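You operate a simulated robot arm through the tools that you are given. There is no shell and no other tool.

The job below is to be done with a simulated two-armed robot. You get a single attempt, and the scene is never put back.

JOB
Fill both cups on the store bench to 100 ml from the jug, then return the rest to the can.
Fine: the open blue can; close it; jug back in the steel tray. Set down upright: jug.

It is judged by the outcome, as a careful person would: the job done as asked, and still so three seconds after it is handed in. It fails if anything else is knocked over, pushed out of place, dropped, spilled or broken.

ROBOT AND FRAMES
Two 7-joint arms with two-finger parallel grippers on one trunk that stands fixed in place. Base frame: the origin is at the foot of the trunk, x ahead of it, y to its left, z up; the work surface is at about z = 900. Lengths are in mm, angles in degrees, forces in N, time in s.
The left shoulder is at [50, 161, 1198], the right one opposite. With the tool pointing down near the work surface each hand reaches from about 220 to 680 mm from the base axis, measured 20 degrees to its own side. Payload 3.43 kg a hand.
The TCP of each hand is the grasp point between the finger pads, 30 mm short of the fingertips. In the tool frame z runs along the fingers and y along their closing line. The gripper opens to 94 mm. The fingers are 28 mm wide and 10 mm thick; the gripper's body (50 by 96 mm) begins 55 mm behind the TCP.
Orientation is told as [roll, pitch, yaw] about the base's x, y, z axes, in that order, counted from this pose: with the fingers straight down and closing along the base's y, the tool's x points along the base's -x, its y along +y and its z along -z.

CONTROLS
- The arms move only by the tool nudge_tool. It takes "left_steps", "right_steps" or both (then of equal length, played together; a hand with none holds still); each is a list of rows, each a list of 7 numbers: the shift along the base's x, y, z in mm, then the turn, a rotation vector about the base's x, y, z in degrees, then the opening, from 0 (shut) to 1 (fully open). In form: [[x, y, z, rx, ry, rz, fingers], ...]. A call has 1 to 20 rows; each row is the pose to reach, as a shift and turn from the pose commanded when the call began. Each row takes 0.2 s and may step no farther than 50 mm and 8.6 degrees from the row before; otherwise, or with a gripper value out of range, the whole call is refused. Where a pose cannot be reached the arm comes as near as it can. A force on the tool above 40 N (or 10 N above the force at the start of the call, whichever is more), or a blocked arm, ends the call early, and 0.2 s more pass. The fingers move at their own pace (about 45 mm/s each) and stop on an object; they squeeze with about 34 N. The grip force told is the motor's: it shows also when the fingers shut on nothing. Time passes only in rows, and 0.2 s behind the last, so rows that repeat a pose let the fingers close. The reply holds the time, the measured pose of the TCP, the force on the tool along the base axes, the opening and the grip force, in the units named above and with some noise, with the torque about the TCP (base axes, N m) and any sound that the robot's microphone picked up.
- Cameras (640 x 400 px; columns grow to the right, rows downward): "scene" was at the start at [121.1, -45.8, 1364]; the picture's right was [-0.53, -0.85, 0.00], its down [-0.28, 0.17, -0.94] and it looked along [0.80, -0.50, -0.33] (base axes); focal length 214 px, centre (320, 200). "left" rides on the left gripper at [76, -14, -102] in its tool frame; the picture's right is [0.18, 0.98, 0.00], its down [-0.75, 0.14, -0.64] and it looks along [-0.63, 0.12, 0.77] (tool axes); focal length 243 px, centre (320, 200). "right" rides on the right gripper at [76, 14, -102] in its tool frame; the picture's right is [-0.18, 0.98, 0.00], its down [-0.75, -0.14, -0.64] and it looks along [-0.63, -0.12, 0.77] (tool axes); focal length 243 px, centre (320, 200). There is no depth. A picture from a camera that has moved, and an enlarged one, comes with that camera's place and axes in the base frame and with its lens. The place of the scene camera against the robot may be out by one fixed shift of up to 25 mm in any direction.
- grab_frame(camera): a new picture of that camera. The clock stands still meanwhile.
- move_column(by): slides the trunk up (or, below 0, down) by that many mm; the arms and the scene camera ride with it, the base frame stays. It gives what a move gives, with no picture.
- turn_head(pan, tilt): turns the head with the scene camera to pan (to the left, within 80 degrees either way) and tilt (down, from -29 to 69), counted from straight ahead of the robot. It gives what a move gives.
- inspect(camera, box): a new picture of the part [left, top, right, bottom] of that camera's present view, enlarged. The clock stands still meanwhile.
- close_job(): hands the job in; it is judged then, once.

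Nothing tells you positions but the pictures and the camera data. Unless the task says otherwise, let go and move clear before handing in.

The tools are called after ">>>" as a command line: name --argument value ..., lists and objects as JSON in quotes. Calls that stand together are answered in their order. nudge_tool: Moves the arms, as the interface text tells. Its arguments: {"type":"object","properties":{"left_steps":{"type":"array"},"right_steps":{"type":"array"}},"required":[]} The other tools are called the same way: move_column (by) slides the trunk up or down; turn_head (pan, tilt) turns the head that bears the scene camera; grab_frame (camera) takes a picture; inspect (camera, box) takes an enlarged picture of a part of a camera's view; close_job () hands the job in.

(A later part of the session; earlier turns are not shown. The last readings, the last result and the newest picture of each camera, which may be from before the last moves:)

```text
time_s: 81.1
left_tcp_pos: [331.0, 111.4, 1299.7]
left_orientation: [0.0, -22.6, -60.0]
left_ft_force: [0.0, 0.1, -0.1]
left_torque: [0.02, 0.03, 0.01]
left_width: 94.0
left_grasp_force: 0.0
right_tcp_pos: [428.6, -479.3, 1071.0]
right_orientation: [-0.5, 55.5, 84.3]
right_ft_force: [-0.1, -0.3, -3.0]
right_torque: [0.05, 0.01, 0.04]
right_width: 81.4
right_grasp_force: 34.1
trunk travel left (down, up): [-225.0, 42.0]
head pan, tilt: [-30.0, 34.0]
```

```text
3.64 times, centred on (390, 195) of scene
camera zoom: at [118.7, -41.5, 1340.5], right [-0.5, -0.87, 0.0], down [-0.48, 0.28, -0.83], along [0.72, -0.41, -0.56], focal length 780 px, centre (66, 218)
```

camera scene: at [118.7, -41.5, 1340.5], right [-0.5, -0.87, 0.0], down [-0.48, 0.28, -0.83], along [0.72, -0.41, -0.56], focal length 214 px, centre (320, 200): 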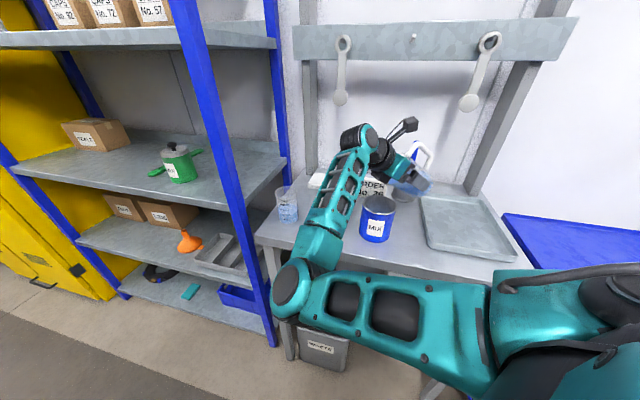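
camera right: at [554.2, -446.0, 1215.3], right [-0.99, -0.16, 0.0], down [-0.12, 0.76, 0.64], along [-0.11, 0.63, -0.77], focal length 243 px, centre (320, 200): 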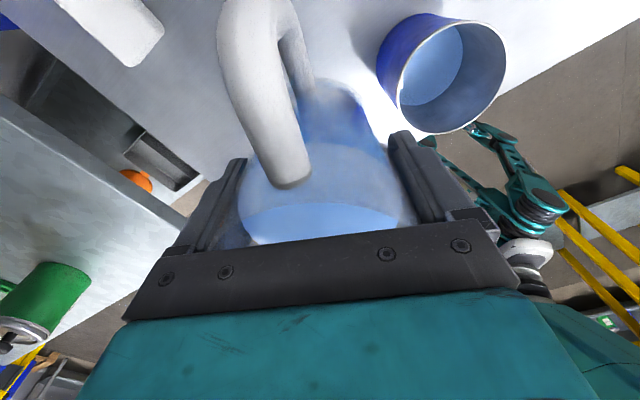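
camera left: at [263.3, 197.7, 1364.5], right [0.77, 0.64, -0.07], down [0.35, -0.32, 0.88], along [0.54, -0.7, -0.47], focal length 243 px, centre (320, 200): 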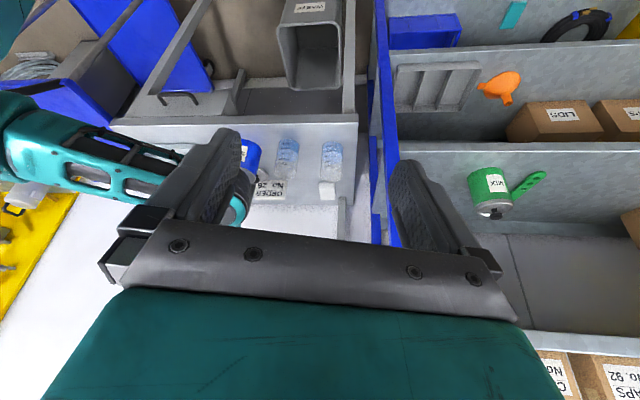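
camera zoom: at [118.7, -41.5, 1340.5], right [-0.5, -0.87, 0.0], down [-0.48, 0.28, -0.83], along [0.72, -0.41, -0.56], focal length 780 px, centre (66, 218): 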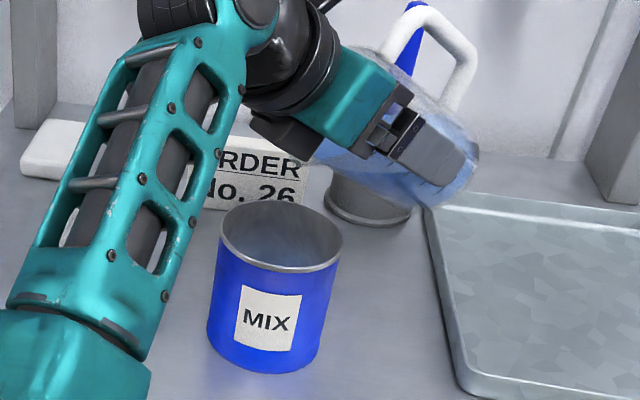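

>>> inspect --camera "scene" --box '[365, 160, 425, 210]'

>>> inspect --camera "left" --box '[225, 130, 285, 220]'

```text
8.00 times, centred on (395, 185) of scene
camera zoom: at [118.7, -41.5, 1340.5], right [-0.5, -0.87, 0.0], down [-0.48, 0.28, -0.83], along [0.72, -0.41, -0.56], focal length 1716 px, centre (-280, 320)
```

zoom: 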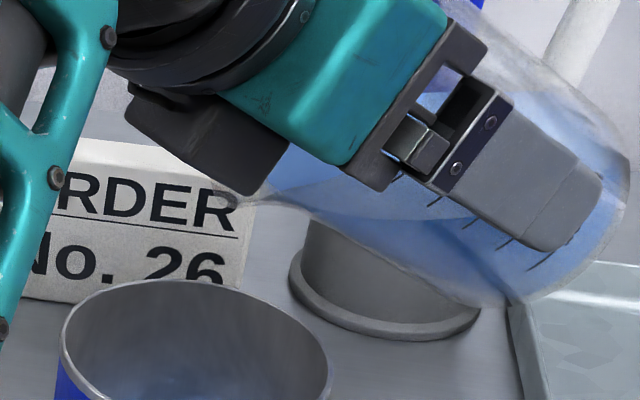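

```text
4.44 times, centred on (255, 175) of left
camera zoom: at [263.3, 197.6, 1364.5], right [0.77, 0.64, -0.07], down [0.35, -0.32, 0.88], along [0.54, -0.7, -0.47], focal length 1078 px, centre (609, 311)
```

zoom: 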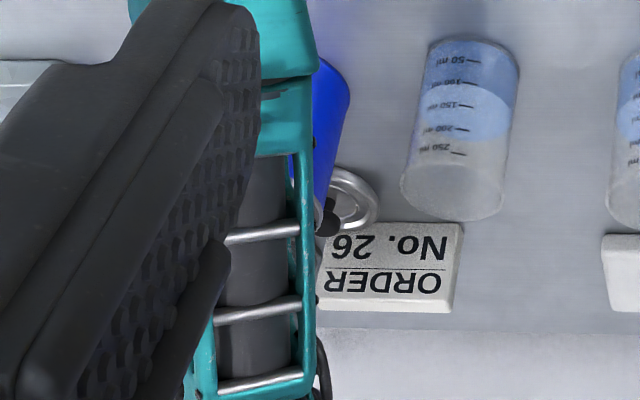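

The spout tip sits over the can's middle as computed. I begin emptying: tilting on slowly while tracking so the lip stays over the can.

>>> nudge_tool --right_steps '[[0, 0, 1, -1.5, 0.15, 0, 0], [0, 1, 2, -3, 0.3, 0, 0], [0, 2, 4, -4.5, 0.45, 0, 0], [0, 3, 6, -6, 0.6, 0, 0], [0, 4, 8, -7.5, 0.75, 0, 0], [0, 5, 10, -9.5, 0.95, 0, 0], [0, 5, 10, -9.5, 0.95, 0, 0]]'

>>> inspect --camera "scene" --box '[350, 150, 430, 230]'

```text
time_s: 82.7
left_tcp_pos: [329.6, 110.4, 1298.9]
left_orientation: [-0.1, -22.5, -59.9]
left_ft_force: [0.4, 0.8, -0.1]
left_torque: [-0.02, 0.02, 0.03]
left_width: 94.2
left_grasp_force: 0.0
right_tcp_pos: [427.3, -477.0, 1082.8]
right_orientation: [-0.5, 65.4, 83.8]
right_ft_force: [0.1, 0.4, -2.3]
right_torque: [0.05, -0.05, -0.04]
right_width: 81.3
right_grasp_force: 34.6
trunk travel left (down, up): [-225.0, 42.0]
head pan, tilt: [-30.0, 34.0]
```

```text
5.00 times, centred on (390, 190) of scene
camera zoom: at [118.7, -41.3, 1340.5], right [-0.5, -0.87, 0.0], down [-0.48, 0.28, -0.83], along [0.72, -0.41, -0.56], focal length 1072 px, centre (-30, 250)
```

zoom: 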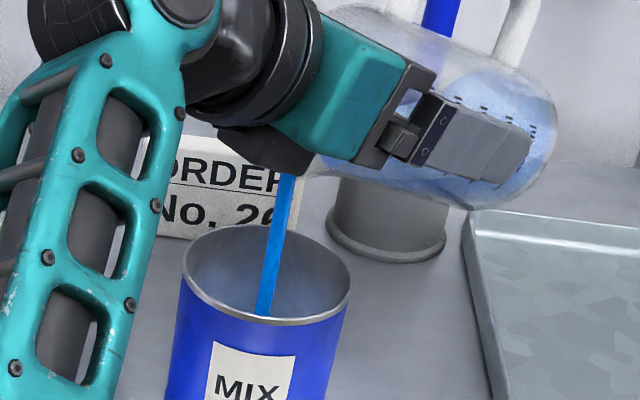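

The stream falls well inside the can. Continue tilting with tracking.

>>> nudge_tool --right_steps '[[0, 1, 1, -1.5, 0.15, 0, 0], [0, 2, 2, -3, 0.3, 0, 0], [0, 3, 4, -4.5, 0.45, 0, 0], [0, 5, 5, -6, 0.6, 0, 0], [0, 6, 6, -7.5, 0.75, 0, 0], [0, 8, 8, -9.5, 0.95, 0, 0], [0, 8, 8, -9.5, 0.95, 0, 0], [0, 8, 8, -9.5, 0.95, 0, 0]]'

>>> inspect --camera "scene" --box '[330, 140, 430, 240]'

```text
time_s: 84.5
left_tcp_pos: [330.7, 110.7, 1298.8]
left_orientation: [-0.1, -22.5, -59.8]
left_ft_force: [-0.1, 0.8, 0.3]
left_torque: [0.0, -0.03, 0.02]
left_width: 94.1
left_grasp_force: 0.0
right_tcp_pos: [427.5, -468.8, 1089.7]
right_orientation: [0.6, 74.9, 84.9]
right_ft_force: [0.1, -0.2, -1.1]
right_torque: [-0.01, -0.01, -0.01]
right_width: 81.3
right_grasp_force: 34.0
trunk travel left (down, up): [-225.0, 42.0]
head pan, tilt: [-30.0, 34.0]
```

```text
4.00 times, centred on (380, 190) of scene
camera zoom: at [118.6, -41.2, 1340.5], right [-0.5, -0.87, 0.0], down [-0.48, 0.28, -0.83], along [0.72, -0.41, -0.56], focal length 858 px, centre (80, 240)
```

zoom: 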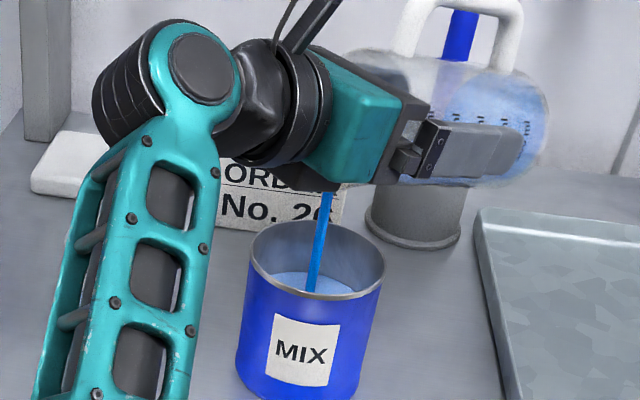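

The can's level is rising safely below its rim. Continue to 85°.

>>> nudge_tool --right_steps '[[0, 1, 2, -1.7, 0.15, 0, 0], [0, 3, 4, -3.4, 0.3, 0, 0], [0, 5, 6, -5.1, 0.45, 0, 0], [0, 7, 8, -7, 0.6, 0, 0], [0, 9, 10, -8.5, 0.75, 0, 0], [0, 10, 11, -10, 0.9, 0, 0], [0, 10, 11, -10, 0.9, 0, 0], [0, 10, 11, -10, 0.9, 0, 0]]'

>>> inspect --camera "scene" --box '[330, 140, 430, 240]'

>>> grab_frame --camera "scene"

```text
time_s: 86.3
left_tcp_pos: [329.3, 109.7, 1298.9]
left_orientation: [-0.2, -22.5, -59.9]
left_ft_force: [-0.9, -1.1, -0.6]
left_torque: [0.0, 0.01, -0.01]
left_width: 93.9
left_grasp_force: 0.2
right_tcp_pos: [430.9, -452.8, 1098.9]
right_orientation: [1.7, 84.3, 86.9]
right_ft_force: [-0.4, 1.0, -1.1]
right_torque: [0.05, -0.01, 0.02]
right_width: 81.5
right_grasp_force: 34.2
trunk travel left (down, up): [-225.0, 42.0]
head pan, tilt: [-30.0, 34.0]
```

```text
4.00 times, centred on (380, 190) of scene
camera zoom: at [118.6, -41.2, 1340.5], right [-0.5, -0.87, 0.0], down [-0.48, 0.28, -0.83], along [0.72, -0.41, -0.56], focal length 858 px, centre (80, 240)
```

zoom: 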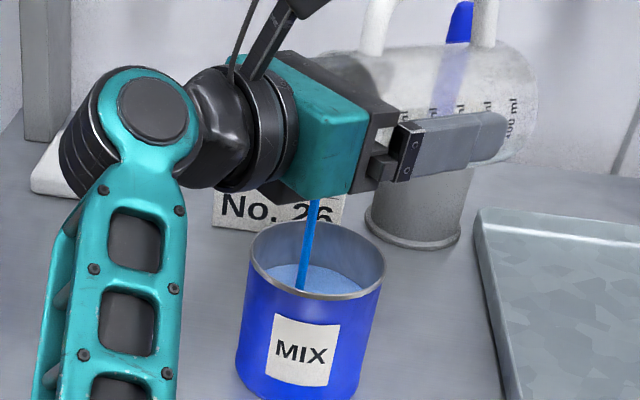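

```text
taken
camera scene: at [118.6, -41.2, 1340.5], right [-0.5, -0.87, 0.0], down [-0.48, 0.28, -0.83], along [0.72, -0.41, -0.56], focal length 214 px, centre (320, 200)
```

scene: 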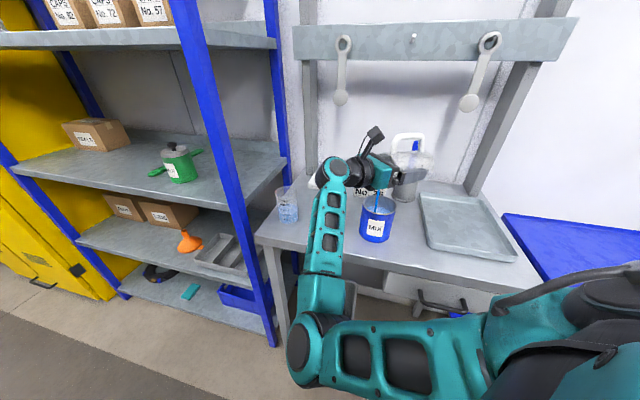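

Nearly empty now (about 1 N). I hold the position and tilt on to about 95°.

>>> nudge_tool --right_steps '[[0, 0, 1, -1.8, 0.1, 0, 0], [0, 0, 2, -3.6, 0.2, 0, 0], [0, 0, 3, -5.4, 0.3, 0, 0], [0, 0, 4, -7.2, 0.4, 0, 0], [0, 0, 5, -9, 0.5, 0, 0], [0, 0, 5, -10.5, 0.6, 0, 0], [0, 0, 5, -10.5, 0.6, 0, 0], [0, 0, 5, -10.5, 0.6, 0, 0]]'

>>> inspect --camera "scene" --box '[330, 140, 430, 240]'

```text
time_s: 88.1
left_tcp_pos: [329.9, 110.1, 1298.4]
left_orientation: [-0.1, -22.6, -59.9]
left_ft_force: [0.4, 1.0, 0.7]
left_torque: [0.0, -0.02, 0.03]
left_width: 93.9
left_grasp_force: 0.1
right_tcp_pos: [430.5, -453.4, 1102.3]
right_orientation: [-178.0, 85.0, -93.3]
right_ft_force: [-0.7, 0.2, -1.4]
right_torque: [0.02, 0.03, 0.01]
right_width: 81.6
right_grasp_force: 34.0
trunk travel left (down, up): [-225.0, 42.0]
head pan, tilt: [-30.0, 34.0]
```

```text
4.00 times, centred on (380, 190) of scene
camera zoom: at [118.6, -41.2, 1340.5], right [-0.5, -0.87, 0.0], down [-0.48, 0.28, -0.83], along [0.72, -0.41, -0.56], focal length 858 px, centre (80, 240)
```

zoom: 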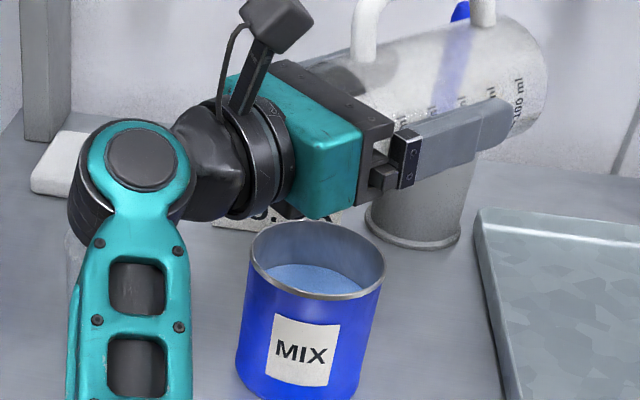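

The jug looks empty. To be sure, I tilt a little further (about 102°) and hold before checking.

>>> nudge_tool --right_steps '[[0, 2, 3, -2, 0.1, 0, 0], [0, 4, 6, -4, 0.2, 0, 0], [0, 6, 9, -6, 0.3, 0, 0], [0, 7, 10, -7, 0.4, 0, 0], [0, 7, 10, -7, 0.4, 0, 0], [0, 7, 10, -7, 0.4, 0, 0], [0, 7, 10, -7, 0.4, 0, 0]]'

>>> inspect --camera "scene" --box '[330, 140, 430, 240]'

>>> grab_frame --camera "right"

```text
time_s: 89.7
left_tcp_pos: [330.9, 110.7, 1299.5]
left_orientation: [-0.2, -22.5, -59.9]
left_ft_force: [-0.6, -0.6, -0.2]
left_torque: [-0.03, -0.01, 0.01]
left_width: 94.2
left_grasp_force: 0.1
right_tcp_pos: [431.2, -446.7, 1113.0]
right_orientation: [-178.1, 78.0, -93.2]
right_ft_force: [0.5, 0.6, -1.3]
right_torque: [0.06, 0.0, 0.01]
right_width: 81.1
right_grasp_force: 34.0
trunk travel left (down, up): [-225.0, 42.0]
head pan, tilt: [-30.0, 34.0]
```

```text
4.00 times, centred on (380, 190) of scene
camera zoom: at [118.6, -41.2, 1340.5], right [-0.5, -0.87, 0.0], down [-0.48, 0.28, -0.83], along [0.72, -0.41, -0.56], focal length 858 px, centre (80, 240)
```

zoom: 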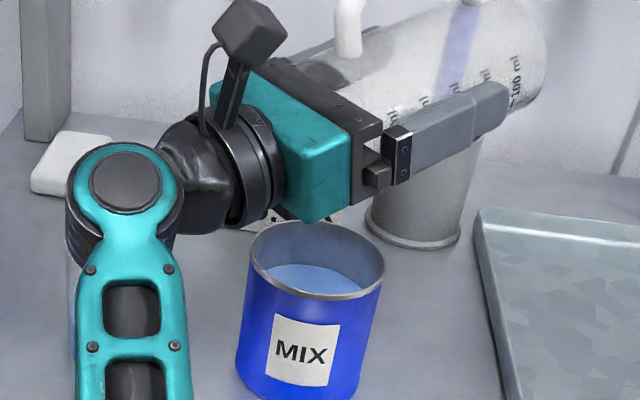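

```text
taken
camera right: at [426.1, -328.2, 1166.8], right [-0.98, 0.05, -0.19], down [0.19, 0.46, -0.87], along [0.04, -0.89, -0.46], focal length 243 px, centre (320, 200)
```

right: 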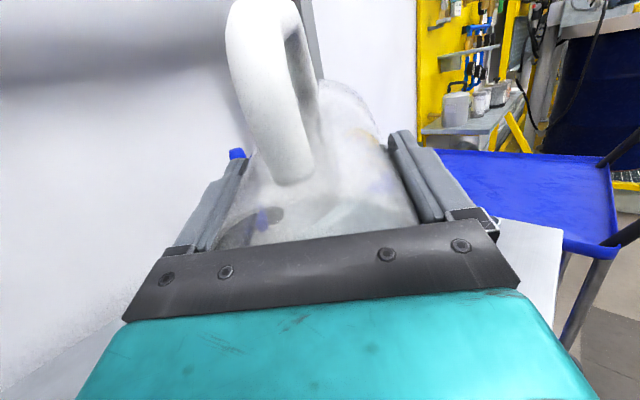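

The jug is empty and the can holds the rest, below its rim. I raise and bring the jug upright while backing away from the can.

>>> nudge_tool --right_steps '[[0, 0, 8, 6, -0.3, 0, 0], [0, -3, 14, 14, -0.8, 0, 0], [0, -8, 17, 22.4, -1.3, 0, 0], [0, -14, 17, 30.9, -1.7, 0, 0], [0, -20, 17, 39.4, -2.2, 0, 0], [0, -27, 17, 47.9, -2.7, 0, 0], [-4, -34, 17, 56.3, -3.2, 0, 0], [-8, -41, 17, 64.8, -3.6, 0, 0], [-12, -48, 17, 73.3, -4.1, 0, 0], [-17, -56, 17, 81.8, -4.6, 0, 0], [-23, -64, 17, 90.2, -5.1, 0, 0], [-30, -73, 17, 98, -5.5, 0, 0], [-30, -73, 17, 101.8, -5.7, 0, 0]]'

>>> grab_frame --camera "scene"

>>> grab_frame --camera "right"

```text
time_s: 92.5
left_tcp_pos: [329.3, 110.0, 1298.6]
left_orientation: [-0.2, -22.5, -59.9]
left_ft_force: [-0.9, 0.2, -0.6]
left_torque: [0.02, 0.0, -0.01]
left_width: 93.9
left_grasp_force: 0.0
right_tcp_pos: [401.3, -520.7, 1129.8]
right_orientation: [2.0, -0.1, 86.8]
right_ft_force: [0.2, 0.2, -0.4]
right_torque: [0.02, 0.01, 0.01]
right_width: 81.7
right_grasp_force: 34.0
trunk travel left (down, up): [-225.0, 42.0]
head pan, tilt: [-30.0, 34.0]
```

```text
taken
camera scene: at [118.5, -41.2, 1340.5], right [-0.5, -0.87, 0.0], down [-0.48, 0.28, -0.83], along [0.72, -0.41, -0.56], focal length 214 px, centre (320, 200)
```

scene: 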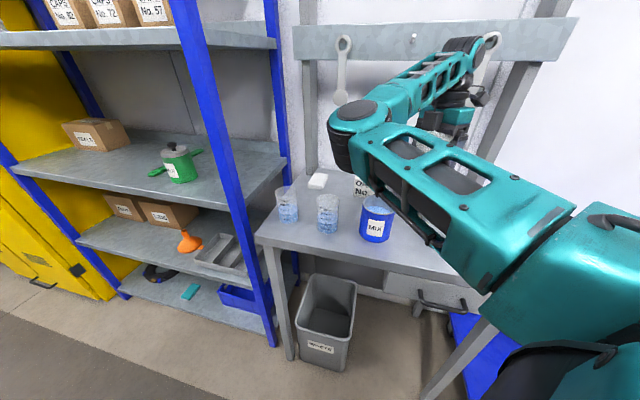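

```text
taken
camera right: at [385.9, -593.8, 1233.4], right [-0.97, 0.24, 0.03], down [0.2, 0.74, 0.64], along [0.13, 0.63, -0.77], focal length 243 px, centre (320, 200)
```

right: 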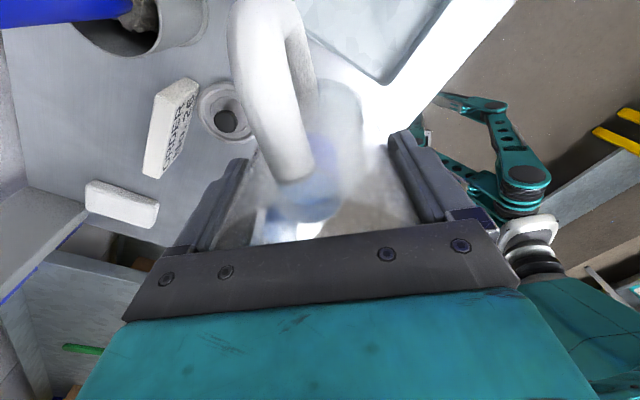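

The jug is upright and light (empty). I level it and carry it back over its spot in the tray, turning to the original yaw.

>>> nudge_tool --right_steps '[[-5, -8, 0, -0.05, -1, 0, 0], [-15, -22, 0, -0.1, -2, 0, 0]]'

>>> nudge_tool --right_steps '[[-6, -9, -2, 0, 0, -5, 0], [-16, -24, -5, 0, 0, -11, 0], [-27, -41, -8, 0, 0, -18, 0], [-38, -58, -11, 0, 0, -25, 0], [-49, -75, -13, 0, 0, -32, 0], [-57, -87, -15, 0, 0, -38, 0], [-62, -93, -15, 0, 0, -40.8, 0]]'

>>> grab_frame --camera "right"

>>> turn_head --pan -50 --tilt 30

>>> grab_frame --camera "scene"

```text
time_s: 93.1
left_tcp_pos: [330.1, 109.1, 1299.9]
left_orientation: [-0.1, -22.5, -59.8]
left_ft_force: [0.5, 0.1, 0.0]
left_torque: [-0.01, 0.02, 0.04]
left_width: 93.8
left_grasp_force: 0.0
right_tcp_pos: [385.7, -542.0, 1129.5]
right_orientation: [-0.1, -0.1, 86.8]
right_ft_force: [-0.4, -0.4, -0.4]
right_torque: [0.0, 0.0, -0.01]
right_width: 81.5
right_grasp_force: 33.9
trunk travel left (down, up): [-225.0, 42.0]
head pan, tilt: [-30.0, 34.0]
```

```text
time_s: 94.7
left_tcp_pos: [329.6, 109.4, 1299.4]
left_orientation: [0.0, -22.4, -59.9]
left_ft_force: [0.0, -0.2, -0.1]
left_torque: [0.0, 0.0, 0.03]
left_width: 94.0
left_grasp_force: 0.0
right_tcp_pos: [323.4, -633.8, 1116.6]
right_orientation: [-0.1, 0.0, 45.8]
right_ft_force: [-0.8, -1.1, -1.5]
right_torque: [-0.02, 0.05, -0.04]
right_width: 81.8
right_grasp_force: 34.1
trunk travel left (down, up): [-225.0, 42.0]
head pan, tilt: [-30.0, 34.0]
```

```text
taken
camera right: at [259.4, -677.1, 1218.7], right [-0.58, 0.82, 0.0], down [0.63, 0.44, 0.64], along [0.53, 0.37, -0.77], focal length 243 px, centre (320, 200)
```

right: 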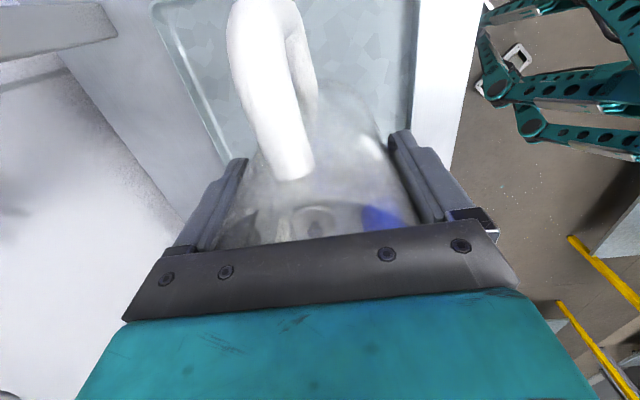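

```text
time_s: 95.5
left_tcp_pos: [330.1, 110.8, 1297.1]
left_orientation: [-0.1, -22.4, -60.0]
left_ft_force: [0.6, 0.3, -0.7]
left_torque: [0.03, 0.01, 0.01]
left_width: 94.0
left_grasp_force: 0.1
right_tcp_pos: [323.7, -634.7, 1116.0]
right_orientation: [0.0, 0.0, 45.9]
right_ft_force: [0.9, -0.8, -0.7]
right_torque: [0.0, -0.02, -0.02]
right_width: 81.4
right_grasp_force: 34.0
trunk travel left (down, up): [-225.0, 42.0]
head pan, tilt: [-50.0, 30.0]
```

```text
taken
camera scene: at [100.0, -66.1, 1346.7], right [-0.77, -0.64, 0.0], down [-0.32, 0.38, -0.87], along [0.56, -0.66, -0.5], focal length 214 px, centre (320, 200)
```

scene: 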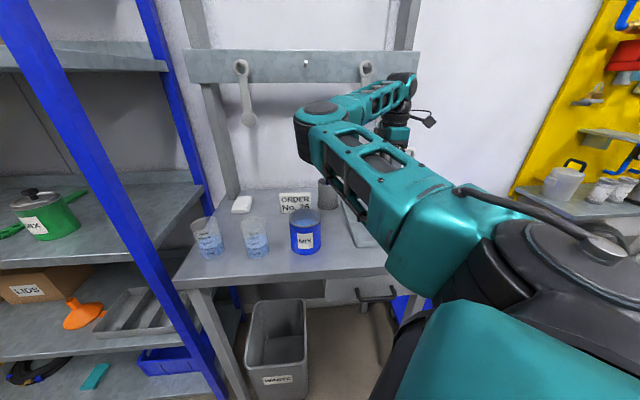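

Above the tray spot. I lower the jug, slowing near the tray.

>>> nudge_tool --right_steps '[[0.8, -1.8, -25, 0, 0, 0, 0], [0.8, -1.8, -55, 0, 0, 0, 0], [0.8, -1.8, -85, 0, 0, 0, 0], [0.8, -1.8, -110, 0, 0, 0, 0], [0.8, -1.8, -124, 0, 0, 0, 0], [0.8, -1.8, -132, 0, 0, 0, 0], [0.8, -1.8, -137, 0, 0, 0, 0]]'

>>> nudge_tool --right_steps '[[0, 0, -2, 0, 0, 0, 0], [0, 0, -3.5, 0, 0, 0, 0]]'

>>> grab_frame --camera "right"

```text
time_s: 97.1
left_tcp_pos: [330.4, 111.0, 1299.6]
left_orientation: [-0.1, -22.5, -60.0]
left_ft_force: [0.5, -0.5, 0.4]
left_torque: [0.01, 0.01, 0.01]
left_width: 94.0
left_grasp_force: 0.1
right_tcp_pos: [324.2, -636.2, 978.3]
right_orientation: [-0.1, 0.0, 46.1]
right_ft_force: [0.3, 0.3, -1.1]
right_torque: [0.04, -0.02, 0.04]
right_width: 81.5
right_grasp_force: 33.9
trunk travel left (down, up): [-225.0, 42.0]
head pan, tilt: [-50.0, 30.0]
```

```text
time_s: 97.7
left_tcp_pos: [329.6, 111.2, 1299.2]
left_orientation: [-0.2, -22.7, -60.0]
left_ft_force: [-0.6, 0.0, -0.1]
left_torque: [-0.01, 0.04, -0.02]
left_width: 94.0
left_grasp_force: 0.0
right_tcp_pos: [322.6, -637.4, 976.7]
right_orientation: [-0.2, 0.1, 46.0]
right_ft_force: [1.5, -0.7, 7.7]
right_torque: [-0.04, 0.19, 0.06]
right_width: 81.5
right_grasp_force: 33.4
trunk travel left (down, up): [-225.0, 42.0]
head pan, tilt: [-50.0, 30.0]
```

```text
taken
camera right: at [260.4, -679.6, 1079.3], right [-0.58, 0.82, 0.0], down [0.62, 0.45, 0.64], along [0.52, 0.37, -0.77], focal length 243 px, centre (320, 200)
```

right: 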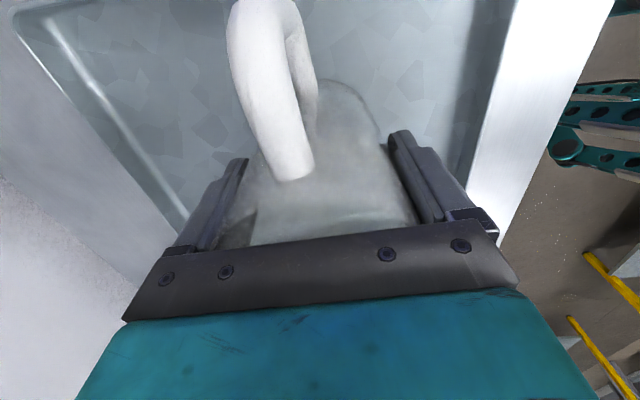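

The jug touches the tray (7.7 N). I relieve the pressure slightly and open the fingers.

>>> nudge_tool --right_steps '[[0, 0, 1, 0, 0, 0, 0], [0, 0, 1, 0, 0, 0, 0.9], [0, 0, 1, 0, 0, 0, 1], [0, 0, 1, 0, 0, 0, 1]]'

>>> grab_frame --camera "right"

```text
time_s: 98.7
left_tcp_pos: [330.6, 110.5, 1298.5]
left_orientation: [-0.1, -22.6, -60.0]
left_ft_force: [-0.8, -0.1, 0.5]
left_torque: [0.01, 0.0, 0.0]
left_width: 94.1
left_grasp_force: 0.0
right_tcp_pos: [323.2, -637.0, 975.4]
right_orientation: [-0.1, 0.0, 46.0]
right_ft_force: [-0.5, -0.7, 0.9]
right_torque: [0.02, -0.02, -0.01]
right_width: 94.0
right_grasp_force: 0.1
trunk travel left (down, up): [-225.0, 42.0]
head pan, tilt: [-50.0, 30.0]
```

```text
taken
camera right: at [260.7, -679.6, 1078.7], right [-0.58, 0.82, 0.0], down [0.62, 0.44, 0.64], along [0.52, 0.37, -0.77], focal length 243 px, centre (320, 200)
```

right: 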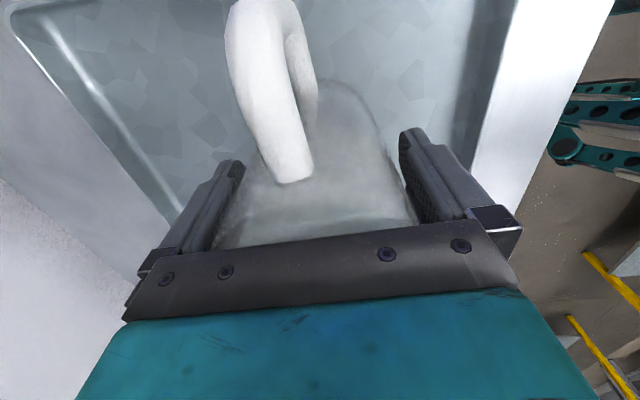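

Released. I lift the open hand straight up off the jug.

>>> nudge_tool --right_steps '[[0, 0, 15, 0, 0, 0, 1], [0, 0, 40, 0, 0, 0, 1], [0, 0, 75, 0, 0, 0, 1], [0, 0, 115, 0, 0, 0, 1], [0, 0, 155, 0, 0, 0, 1], [0, 0, 185, 0, 0, 0, 1]]'

>>> grab_frame --camera "right"

>>> grab_frame --camera "scene"

```text
time_s: 100.1
left_tcp_pos: [329.5, 110.7, 1298.3]
left_orientation: [-0.1, -22.6, -59.9]
left_ft_force: [-0.6, 1.6, -0.6]
left_torque: [0.01, -0.01, 0.0]
left_width: 94.0
left_grasp_force: 0.2
right_tcp_pos: [322.5, -636.5, 1162.8]
right_orientation: [-0.1, -0.1, 46.1]
right_ft_force: [-1.0, 0.4, 0.0]
right_torque: [-0.01, 0.01, -0.01]
right_width: 94.1
right_grasp_force: 0.0
trunk travel left (down, up): [-225.0, 42.0]
head pan, tilt: [-50.0, 30.0]
```

```text
taken
camera right: at [258.5, -678.9, 1265.1], right [-0.58, 0.82, 0.0], down [0.62, 0.44, 0.64], along [0.52, 0.37, -0.77], focal length 243 px, centre (320, 200)
```

right: 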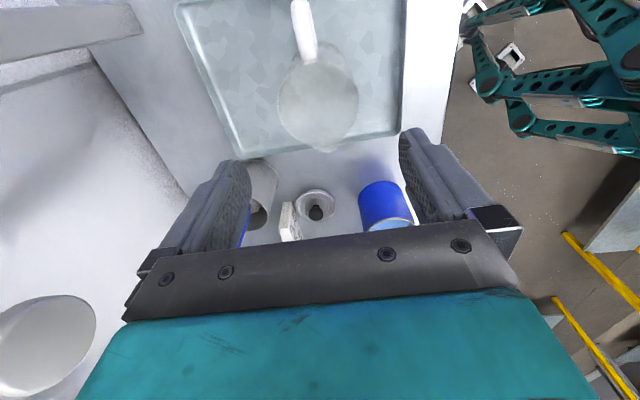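

```text
taken
camera scene: at [99.8, -65.8, 1346.8], right [-0.77, -0.64, 0.0], down [-0.32, 0.38, -0.87], along [0.56, -0.66, -0.5], focal length 214 px, centre (320, 200)
```

scene: 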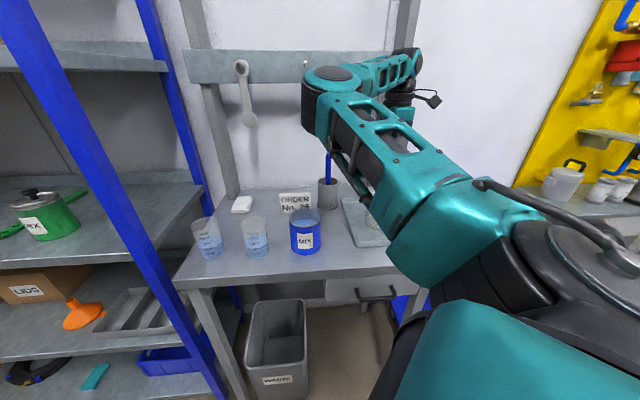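

The jug stands upright and empty in the tray. Next the lid at [520, −504]: I move the right hand above it, turning to yaw 0 and narrowing the fingers so they clear the sign beside it.

>>> nudge_tool --right_steps '[[22, 15, 0, 0, 0, -5.7, 0.9], [47, 31, 0, 0, 0, -11.5, 0.8], [72, 48, 0, 0, 0, -17.2, 0.7], [97, 65, -5, 0, 0, -23, 0.6], [122, 82, -15, 0, 0, -28.7, 0.55], [147, 98, -30, 0, 0, -34.5, 0.55], [172, 115, -45, 0, 0, -40.2, 0.55], [197.5, 132.5, -63, 0, 0, -46, 0.55]]'

>>> grab_frame --camera "right"

>>> grab_frame --camera "scene"

```text
time_s: 101.9
left_tcp_pos: [330.3, 110.4, 1300.6]
left_orientation: [-0.1, -22.6, -59.9]
left_ft_force: [0.4, -0.6, -0.9]
left_torque: [0.01, 0.0, 0.01]
left_width: 94.2
left_grasp_force: 0.0
right_tcp_pos: [522.5, -503.2, 1096.9]
right_orientation: [-0.1, 0.0, -0.2]
right_ft_force: [-0.2, -0.6, 0.1]
right_torque: [-0.01, 0.04, 0.0]
right_width: 51.7
right_grasp_force: 0.0
trunk travel left (down, up): [-225.0, 42.0]
head pan, tilt: [-50.0, 30.0]
```

```text
taken
camera right: at [446.4, -486.9, 1200.1], right [0.19, 0.98, 0.0], down [0.75, -0.14, 0.64], along [0.63, -0.12, -0.77], focal length 243 px, centre (320, 200)
```

right: 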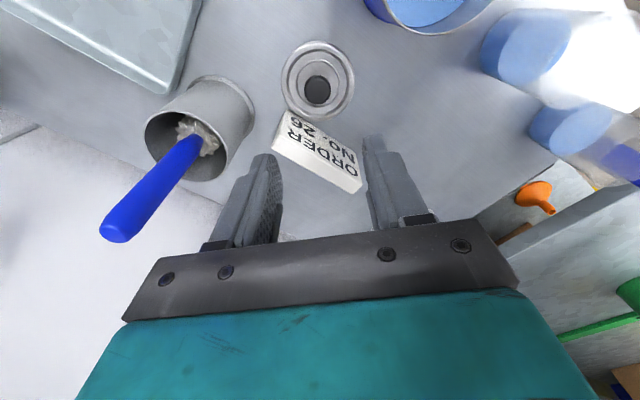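

```text
taken
camera scene: at [100.4, -66.1, 1346.7], right [-0.77, -0.64, 0.0], down [-0.32, 0.38, -0.87], along [0.56, -0.66, -0.5], focal length 214 px, centre (320, 200)
```

scene: 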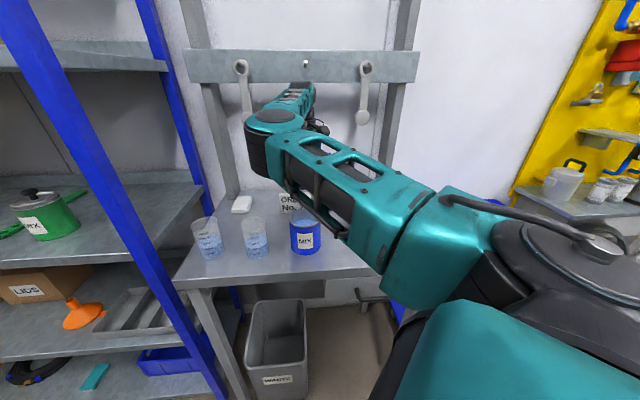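

Lid, sign, mug and brush are in view. I zoom on the lid to refine its position.

>>> inspect --camera "right" --box '[260, 20, 380, 140]'

```text
3.33 times, centred on (320, 80) of right
camera zoom: at [446.4, -486.9, 1200.1], right [0.19, 0.98, 0.0], down [0.75, -0.14, 0.64], along [0.63, -0.12, -0.77], focal length 809 px, centre (320, 600)
```

zoom: 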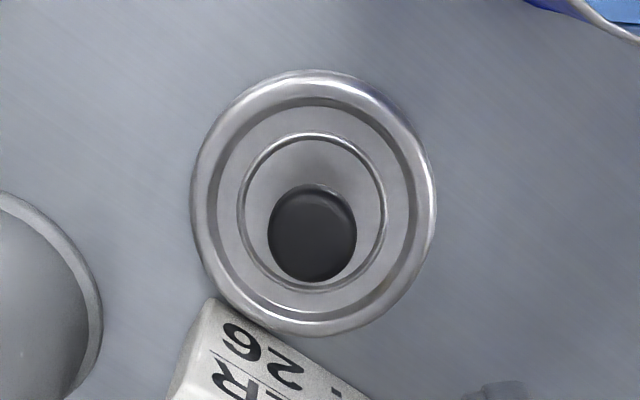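

The lid centre is about [518.5, −502.7], knob top near z = 939. I descend over the knob and close on it.

>>> nudge_tool --right_steps '[[-3.9, -1.7, -35, 0, 0, 0, 0.55], [-3.9, -1.7, -70, 0, 0, 0, 0.55], [-3.9, -1.7, -100, 0, 0, 0, 0.55], [-3.9, -1.7, -122, 0, 0, 0, 0.55], [-3.9, -1.7, -138, 0, 0, 0, 0.55], [-3.9, -1.7, -150, 0, 0, 0, 0.55]]'

>>> grab_frame --camera "right"

```text
time_s: 103.3
left_tcp_pos: [330.5, 109.6, 1299.3]
left_orientation: [-0.1, -22.4, -59.8]
left_ft_force: [-0.3, -0.4, -0.2]
left_torque: [0.02, -0.02, -0.02]
left_width: 94.0
left_grasp_force: 0.1
right_tcp_pos: [518.0, -506.4, 949.0]
right_orientation: [0.0, -0.1, -0.1]
right_ft_force: [-0.1, 0.7, 0.1]
right_torque: [0.0, 0.03, 0.0]
right_width: 51.8
right_grasp_force: 0.0
trunk travel left (down, up): [-225.0, 42.0]
head pan, tilt: [-50.0, 30.0]
```

```text
taken
camera right: at [441.3, -489.2, 1051.1], right [0.19, 0.98, 0.0], down [0.75, -0.14, 0.64], along [0.63, -0.12, -0.77], focal length 243 px, centre (320, 200)
```

right: 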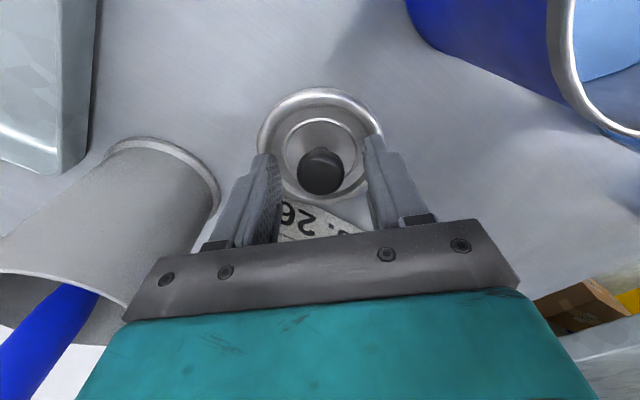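

The knob sits between the fingers. Closing on it.

>>> nudge_tool --right_steps '[[0, 0, 0, 0, 0, 0, 0.3], [0, 0, 0, 0, 0, 0, 0], [0, 0, 0, 0, 0, 0, 0], [0, 0, 0, 0, 0, 0, 0]]'

>>> grab_frame --camera "right"

```text
time_s: 104.3
left_tcp_pos: [330.4, 110.2, 1299.8]
left_orientation: [-0.1, -22.6, -59.8]
left_ft_force: [0.4, -0.8, 0.1]
left_torque: [0.01, 0.0, 0.0]
left_width: 94.1
left_grasp_force: 0.1
right_tcp_pos: [519.1, -505.4, 949.6]
right_orientation: [-0.2, 0.0, 0.1]
right_ft_force: [0.4, -0.4, -0.2]
right_torque: [-0.06, 0.0, 0.03]
right_width: 25.6
right_grasp_force: 34.3
trunk travel left (down, up): [-225.0, 42.0]
head pan, tilt: [-50.0, 30.0]
```

```text
taken
camera right: at [441.2, -489.2, 1051.4], right [0.18, 0.98, 0.0], down [0.75, -0.14, 0.64], along [0.63, -0.12, -0.77], focal length 243 px, centre (320, 200)
```

right: 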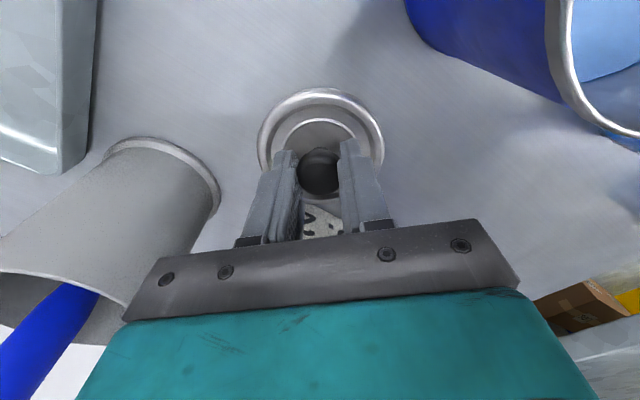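

The knob is gripped (25.6 mm, 34 N). Lifting the lid straight up.

>>> nudge_tool --right_steps '[[0, 0, 10, 0, 0, 0, 0], [0, 0, 30, 0, 0, 0, 0], [0, 0, 60, 0, 0, 0, 0], [0, 0, 90, 0, 0, 0, 0], [0, 0, 120, 0, 0, 0, 0], [0, 0, 145, 0, 0, 0, 0], [0, 0, 155, 0, 0, 0, 0]]'

>>> grab_frame --camera "right"

```text
time_s: 105.9
left_tcp_pos: [329.0, 110.6, 1299.4]
left_orientation: [-0.1, -22.7, -59.9]
left_ft_force: [0.1, -0.1, 0.3]
left_torque: [0.01, -0.02, -0.04]
left_width: 94.1
left_grasp_force: 0.0
right_tcp_pos: [518.3, -506.8, 1102.0]
right_orientation: [0.0, 0.0, 0.0]
right_ft_force: [-0.1, 0.4, 0.6]
right_torque: [-0.01, 0.04, 0.0]
right_width: 25.8
right_grasp_force: 33.8
trunk travel left (down, up): [-225.0, 42.0]
head pan, tilt: [-50.0, 30.0]
```

```text
taken
camera right: at [442.0, -490.0, 1205.1], right [0.18, 0.98, 0.0], down [0.75, -0.14, 0.64], along [0.63, -0.12, -0.77], focal length 243 px, centre (320, 200)
```

right: 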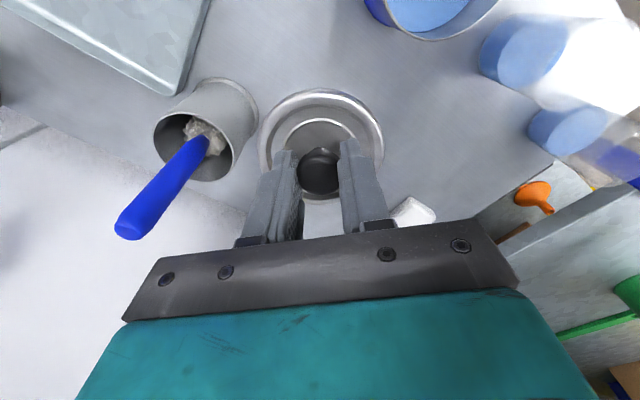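

The lid is held level. I move it over the can at height and check alignment.

>>> nudge_tool --right_steps '[[-10, 12, 0, 0, 0, 0, 0], [-27, 33, 0, 0, 0, 0, 0], [-46, 56, 0, 0, 0, 0, 0], [-63, 77, 0, 0, 0, 0, 0], [-74, 90, 0, 0, 0, 0, 0], [-78.2, 95.4, 0, 0, 0, 0, 0]]'

>>> grab_frame --camera "right"

>>> grab_frame --camera "scene"

>>> grab_frame --camera "left"

```text
time_s: 107.3
left_tcp_pos: [329.1, 110.2, 1298.8]
left_orientation: [0.0, -22.6, -59.9]
left_ft_force: [0.3, -0.2, -0.7]
left_torque: [0.01, 0.01, -0.01]
left_width: 94.1
left_grasp_force: 0.1
right_tcp_pos: [439.7, -410.5, 1101.1]
right_orientation: [-0.1, 0.0, -0.1]
right_ft_force: [0.3, 0.7, -0.1]
right_torque: [0.01, -0.03, 0.0]
right_width: 25.6
right_grasp_force: 33.9
trunk travel left (down, up): [-225.0, 42.0]
head pan, tilt: [-50.0, 30.0]
```

```text
taken
camera right: at [362.4, -394.0, 1204.1], right [0.18, 0.98, 0.0], down [0.75, -0.14, 0.64], along [0.63, -0.12, -0.77], focal length 243 px, centre (320, 200)
```

right: 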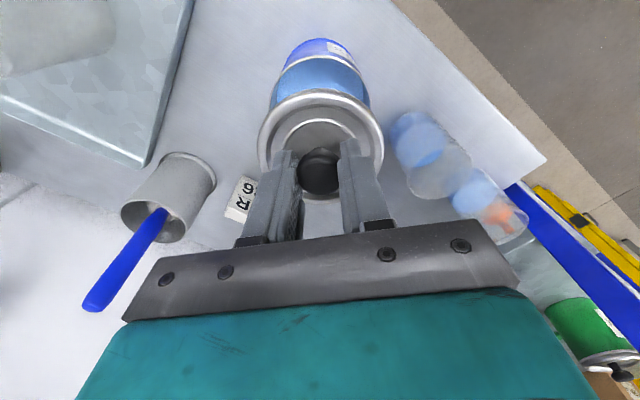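

```text
taken
camera scene: at [99.9, -66.0, 1346.8], right [-0.77, -0.64, 0.0], down [-0.32, 0.38, -0.87], along [0.56, -0.66, -0.5], focal length 214 px, centre (320, 200)
```

scene: 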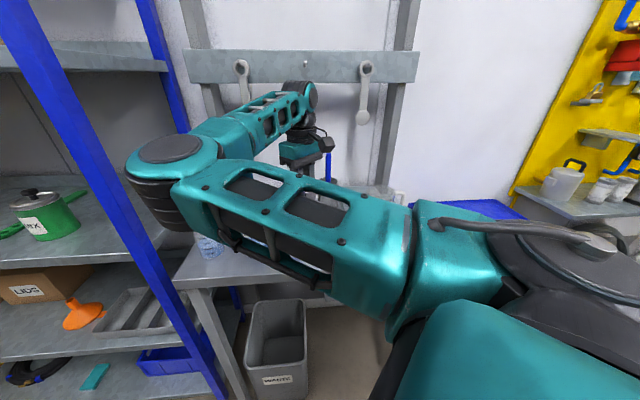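

```text
taken
camera left: at [263.1, 198.1, 1364.5], right [0.77, 0.64, -0.07], down [0.35, -0.32, 0.88], along [0.54, -0.7, -0.47], focal length 243 px, centre (320, 200)
```

left: 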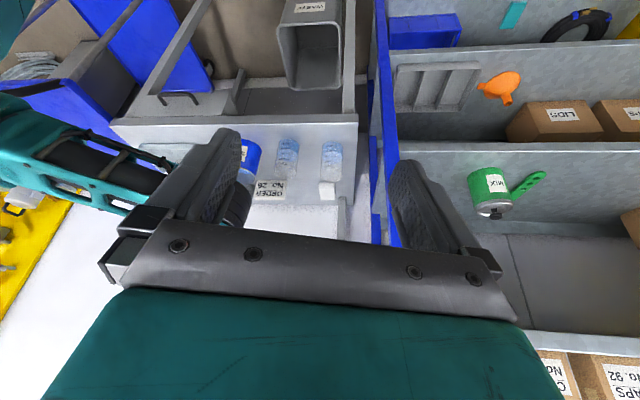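

Alignment looks right (lid and can concentric within a couple of mm). I lower the lid toward the rim, slowly near contact.

>>> nudge_tool --right_steps '[[1.2, -0.5, -18, 0, 0, 0, 0], [1.2, -0.5, -34, 0, 0, 0, 0], [1.2, -0.5, -44, 0, 0, 0, 0], [1.2, -0.5, -48, 0, 0, 0, 0]]'

>>> grab_frame --camera "right"

>>> inspect --camera "left" --box '[225, 120, 305, 220]'

```text
time_s: 108.3
left_tcp_pos: [329.9, 110.6, 1299.5]
left_orientation: [-0.1, -22.5, -59.8]
left_ft_force: [0.2, 0.1, 0.1]
left_torque: [0.01, 0.01, 0.0]
left_width: 94.1
left_grasp_force: 0.0
right_tcp_pos: [438.9, -411.0, 1053.9]
right_orientation: [-0.1, 0.0, 0.1]
right_ft_force: [-0.1, 0.8, 0.1]
right_torque: [0.01, -0.01, 0.03]
right_width: 25.5
right_grasp_force: 34.2
trunk travel left (down, up): [-225.0, 42.0]
head pan, tilt: [-50.0, 30.0]
```

```text
taken
camera right: at [363.2, -394.6, 1157.1], right [0.18, 0.98, 0.0], down [0.75, -0.14, 0.64], along [0.63, -0.12, -0.77], focal length 243 px, centre (320, 200)
```

right: 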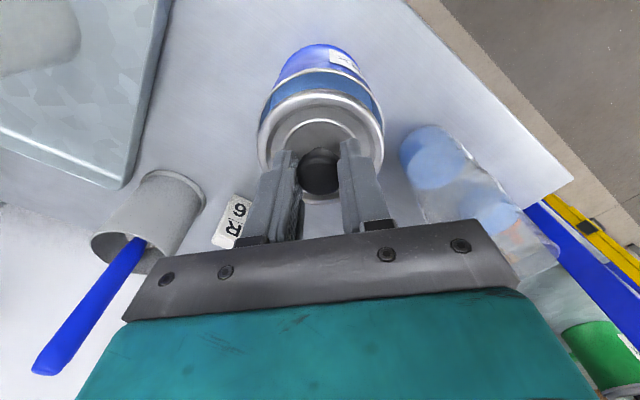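

```text
4.00 times, centred on (265, 170) of left
camera zoom: at [263.2, 197.9, 1364.5], right [0.77, 0.64, -0.07], down [0.35, -0.32, 0.88], along [0.54, -0.7, -0.47], focal length 970 px, centre (540, 320)
```

zoom: 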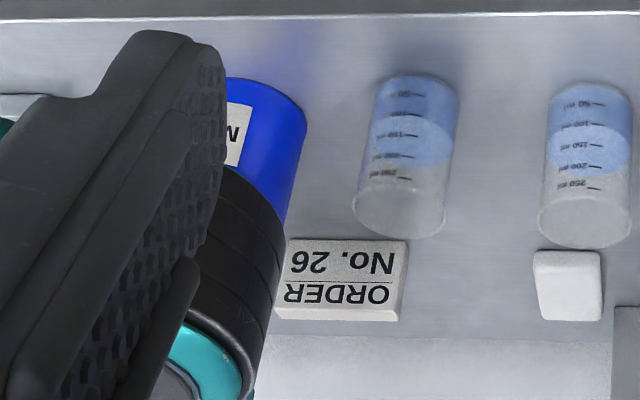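

>>> inspect --camera "right" --box '[240, 40, 400, 160]'

```text
3.33 times, centred on (320, 100) of right
camera zoom: at [363.2, -394.6, 1157.1], right [0.18, 0.98, 0.0], down [0.75, -0.14, 0.64], along [0.63, -0.12, -0.77], focal length 809 px, centre (320, 533)
```

zoom: 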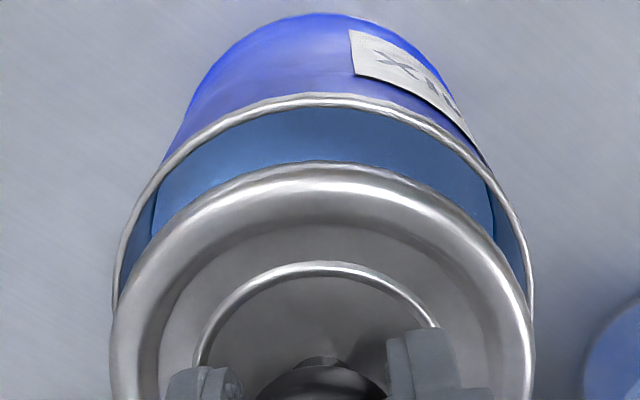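

Laterally the lid is centred; it sits about 2.5 mm too far forward, so I correct that and lower gently until contact.

>>> nudge_tool --right_steps '[[-2.5, 0, 0, 0, 0, 0, 0], [-2.5, 0, -3, 0, 0, 0, 0], [-2.5, 0, -6, 0, 0, 0, 0]]'

>>> inspect --camera "right" --box '[240, 40, 400, 160]'

```text
time_s: 109.1
left_tcp_pos: [331.3, 111.0, 1299.1]
left_orientation: [-0.1, -22.5, -60.0]
left_ft_force: [0.5, 0.7, 0.2]
left_torque: [0.0, 0.02, 0.04]
left_width: 94.0
left_grasp_force: 0.0
right_tcp_pos: [437.3, -411.4, 1049.1]
right_orientation: [-0.1, 0.0, 0.0]
right_ft_force: [-0.6, 0.9, 0.2]
right_torque: [-0.01, 0.0, 0.01]
right_width: 25.6
right_grasp_force: 33.8
trunk travel left (down, up): [-225.0, 42.0]
head pan, tilt: [-50.0, 30.0]
```

```text
3.33 times, centred on (320, 100) of right
camera zoom: at [361.5, -394.9, 1151.1], right [0.18, 0.98, 0.0], down [0.75, -0.14, 0.64], along [0.63, -0.12, -0.77], focal length 809 px, centre (320, 533)
```

zoom: 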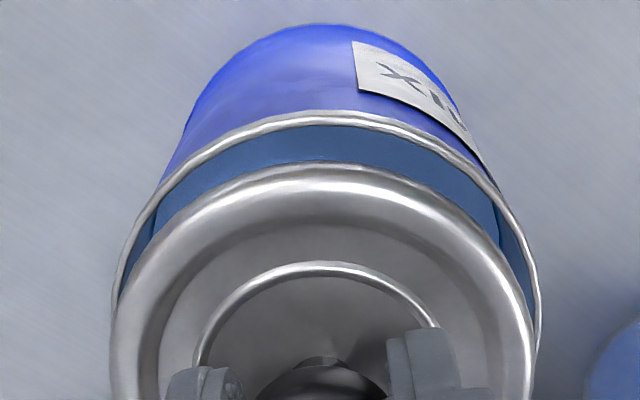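

>>> nudge_tool --right_steps '[[-1.2, 0.8, -2, 0, 0, 0, 0], [-1.2, 0.8, -4.5, 0, 0, 0, 0]]'

>>> inspect --camera "right" --box '[240, 40, 400, 160]'

```text
time_s: 109.7
left_tcp_pos: [330.2, 110.9, 1299.2]
left_orientation: [-0.2, -22.5, -59.9]
left_ft_force: [0.4, 0.1, 0.3]
left_torque: [0.01, -0.02, 0.03]
left_width: 94.1
left_grasp_force: 0.1
right_tcp_pos: [436.5, -409.8, 1043.7]
right_orientation: [-0.1, 0.0, 0.0]
right_ft_force: [-0.2, -0.1, 0.0]
right_torque: [0.0, 0.03, 0.01]
right_width: 25.9
right_grasp_force: 34.6
trunk travel left (down, up): [-225.0, 42.0]
head pan, tilt: [-50.0, 30.0]
```

```text
3.33 times, centred on (320, 100) of right
camera zoom: at [360.3, -394.4, 1146.9], right [0.18, 0.98, 0.0], down [0.75, -0.14, 0.64], along [0.63, -0.12, -0.77], focal length 809 px, centre (320, 533)
```

zoom: 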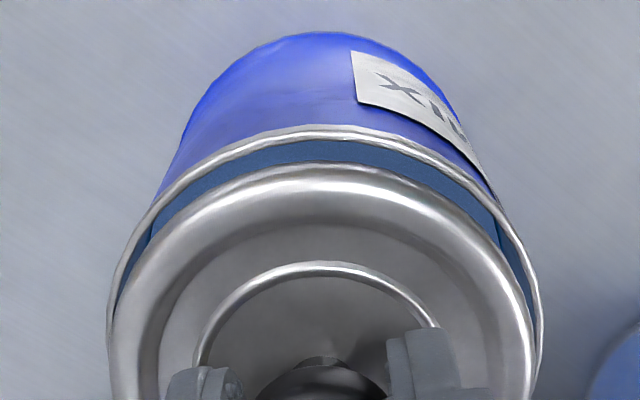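

Aligned within about 0.5 mm. I keep lowering in small steps until contact shows.

>>> nudge_tool --right_steps '[[0, 0.4, -1.5, 0, 0, 0, 0], [0, 0.4, -3, 0, 0, 0, 0]]'

>>> inspect --camera "right" --box '[240, 40, 400, 160]'

```text
time_s: 110.3
left_tcp_pos: [329.9, 110.6, 1299.7]
left_orientation: [-0.1, -22.7, -59.8]
left_ft_force: [0.0, 0.2, 0.1]
left_torque: [0.01, 0.01, 0.0]
left_width: 94.1
left_grasp_force: 0.0
right_tcp_pos: [437.1, -411.1, 1040.9]
right_orientation: [0.0, 0.0, 0.0]
right_ft_force: [0.1, 0.7, 0.1]
right_torque: [0.02, 0.02, -0.07]
right_width: 25.8
right_grasp_force: 34.6
trunk travel left (down, up): [-225.0, 42.0]
head pan, tilt: [-50.0, 30.0]
```

```text
3.33 times, centred on (320, 100) of right
camera zoom: at [360.6, -393.9, 1144.1], right [0.18, 0.98, 0.0], down [0.75, -0.14, 0.64], along [0.63, -0.12, -0.77], focal length 809 px, centre (320, 533)
```

zoom: 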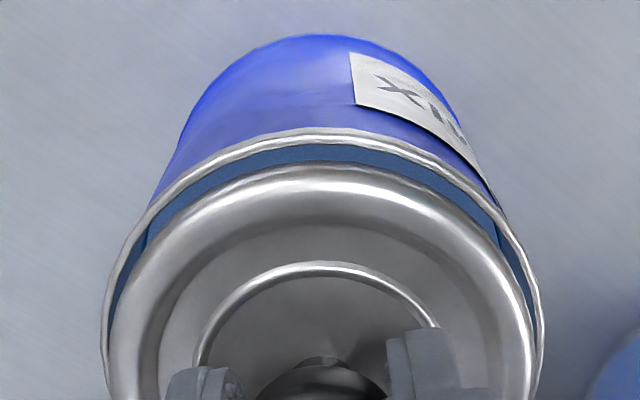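

>>> nudge_tool --right_steps '[[0, 0, -1.5, 0, 0, 0, 0], [0, 0, -3, 0, 0, 0, 0]]'

>>> inspect --camera "right" --box '[240, 40, 400, 160]'

```text
time_s: 110.9
left_tcp_pos: [327.2, 110.8, 1299.0]
left_orientation: [0.0, -22.6, -60.0]
left_ft_force: [-0.3, 0.3, 0.7]
left_torque: [0.01, -0.03, -0.01]
left_width: 94.1
left_grasp_force: 0.1
right_tcp_pos: [435.6, -410.1, 1041.5]
right_orientation: [-0.2, -0.2, -0.1]
right_ft_force: [-4.0, -1.9, 15.2]
right_torque: [0.03, 0.42, -0.02]
right_width: 25.7
right_grasp_force: 34.0
trunk travel left (down, up): [-225.0, 42.0]
head pan, tilt: [-50.0, 30.0]
heard: snap
```

```text
3.33 times, centred on (320, 100) of right
camera zoom: at [359.5, -393.0, 1143.8], right [0.19, 0.98, 0.0], down [0.75, -0.14, 0.65], along [0.63, -0.12, -0.76], focal length 809 px, centre (320, 533)
```

zoom: 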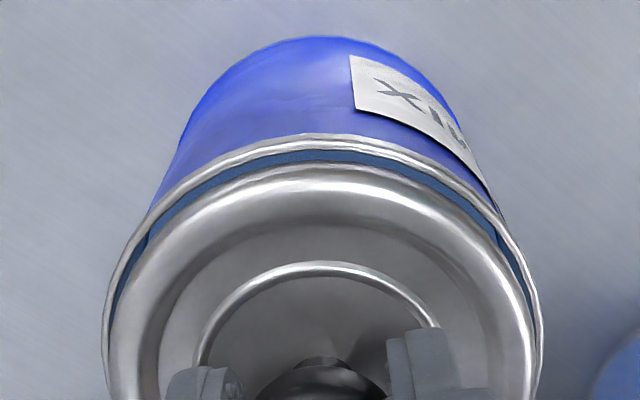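

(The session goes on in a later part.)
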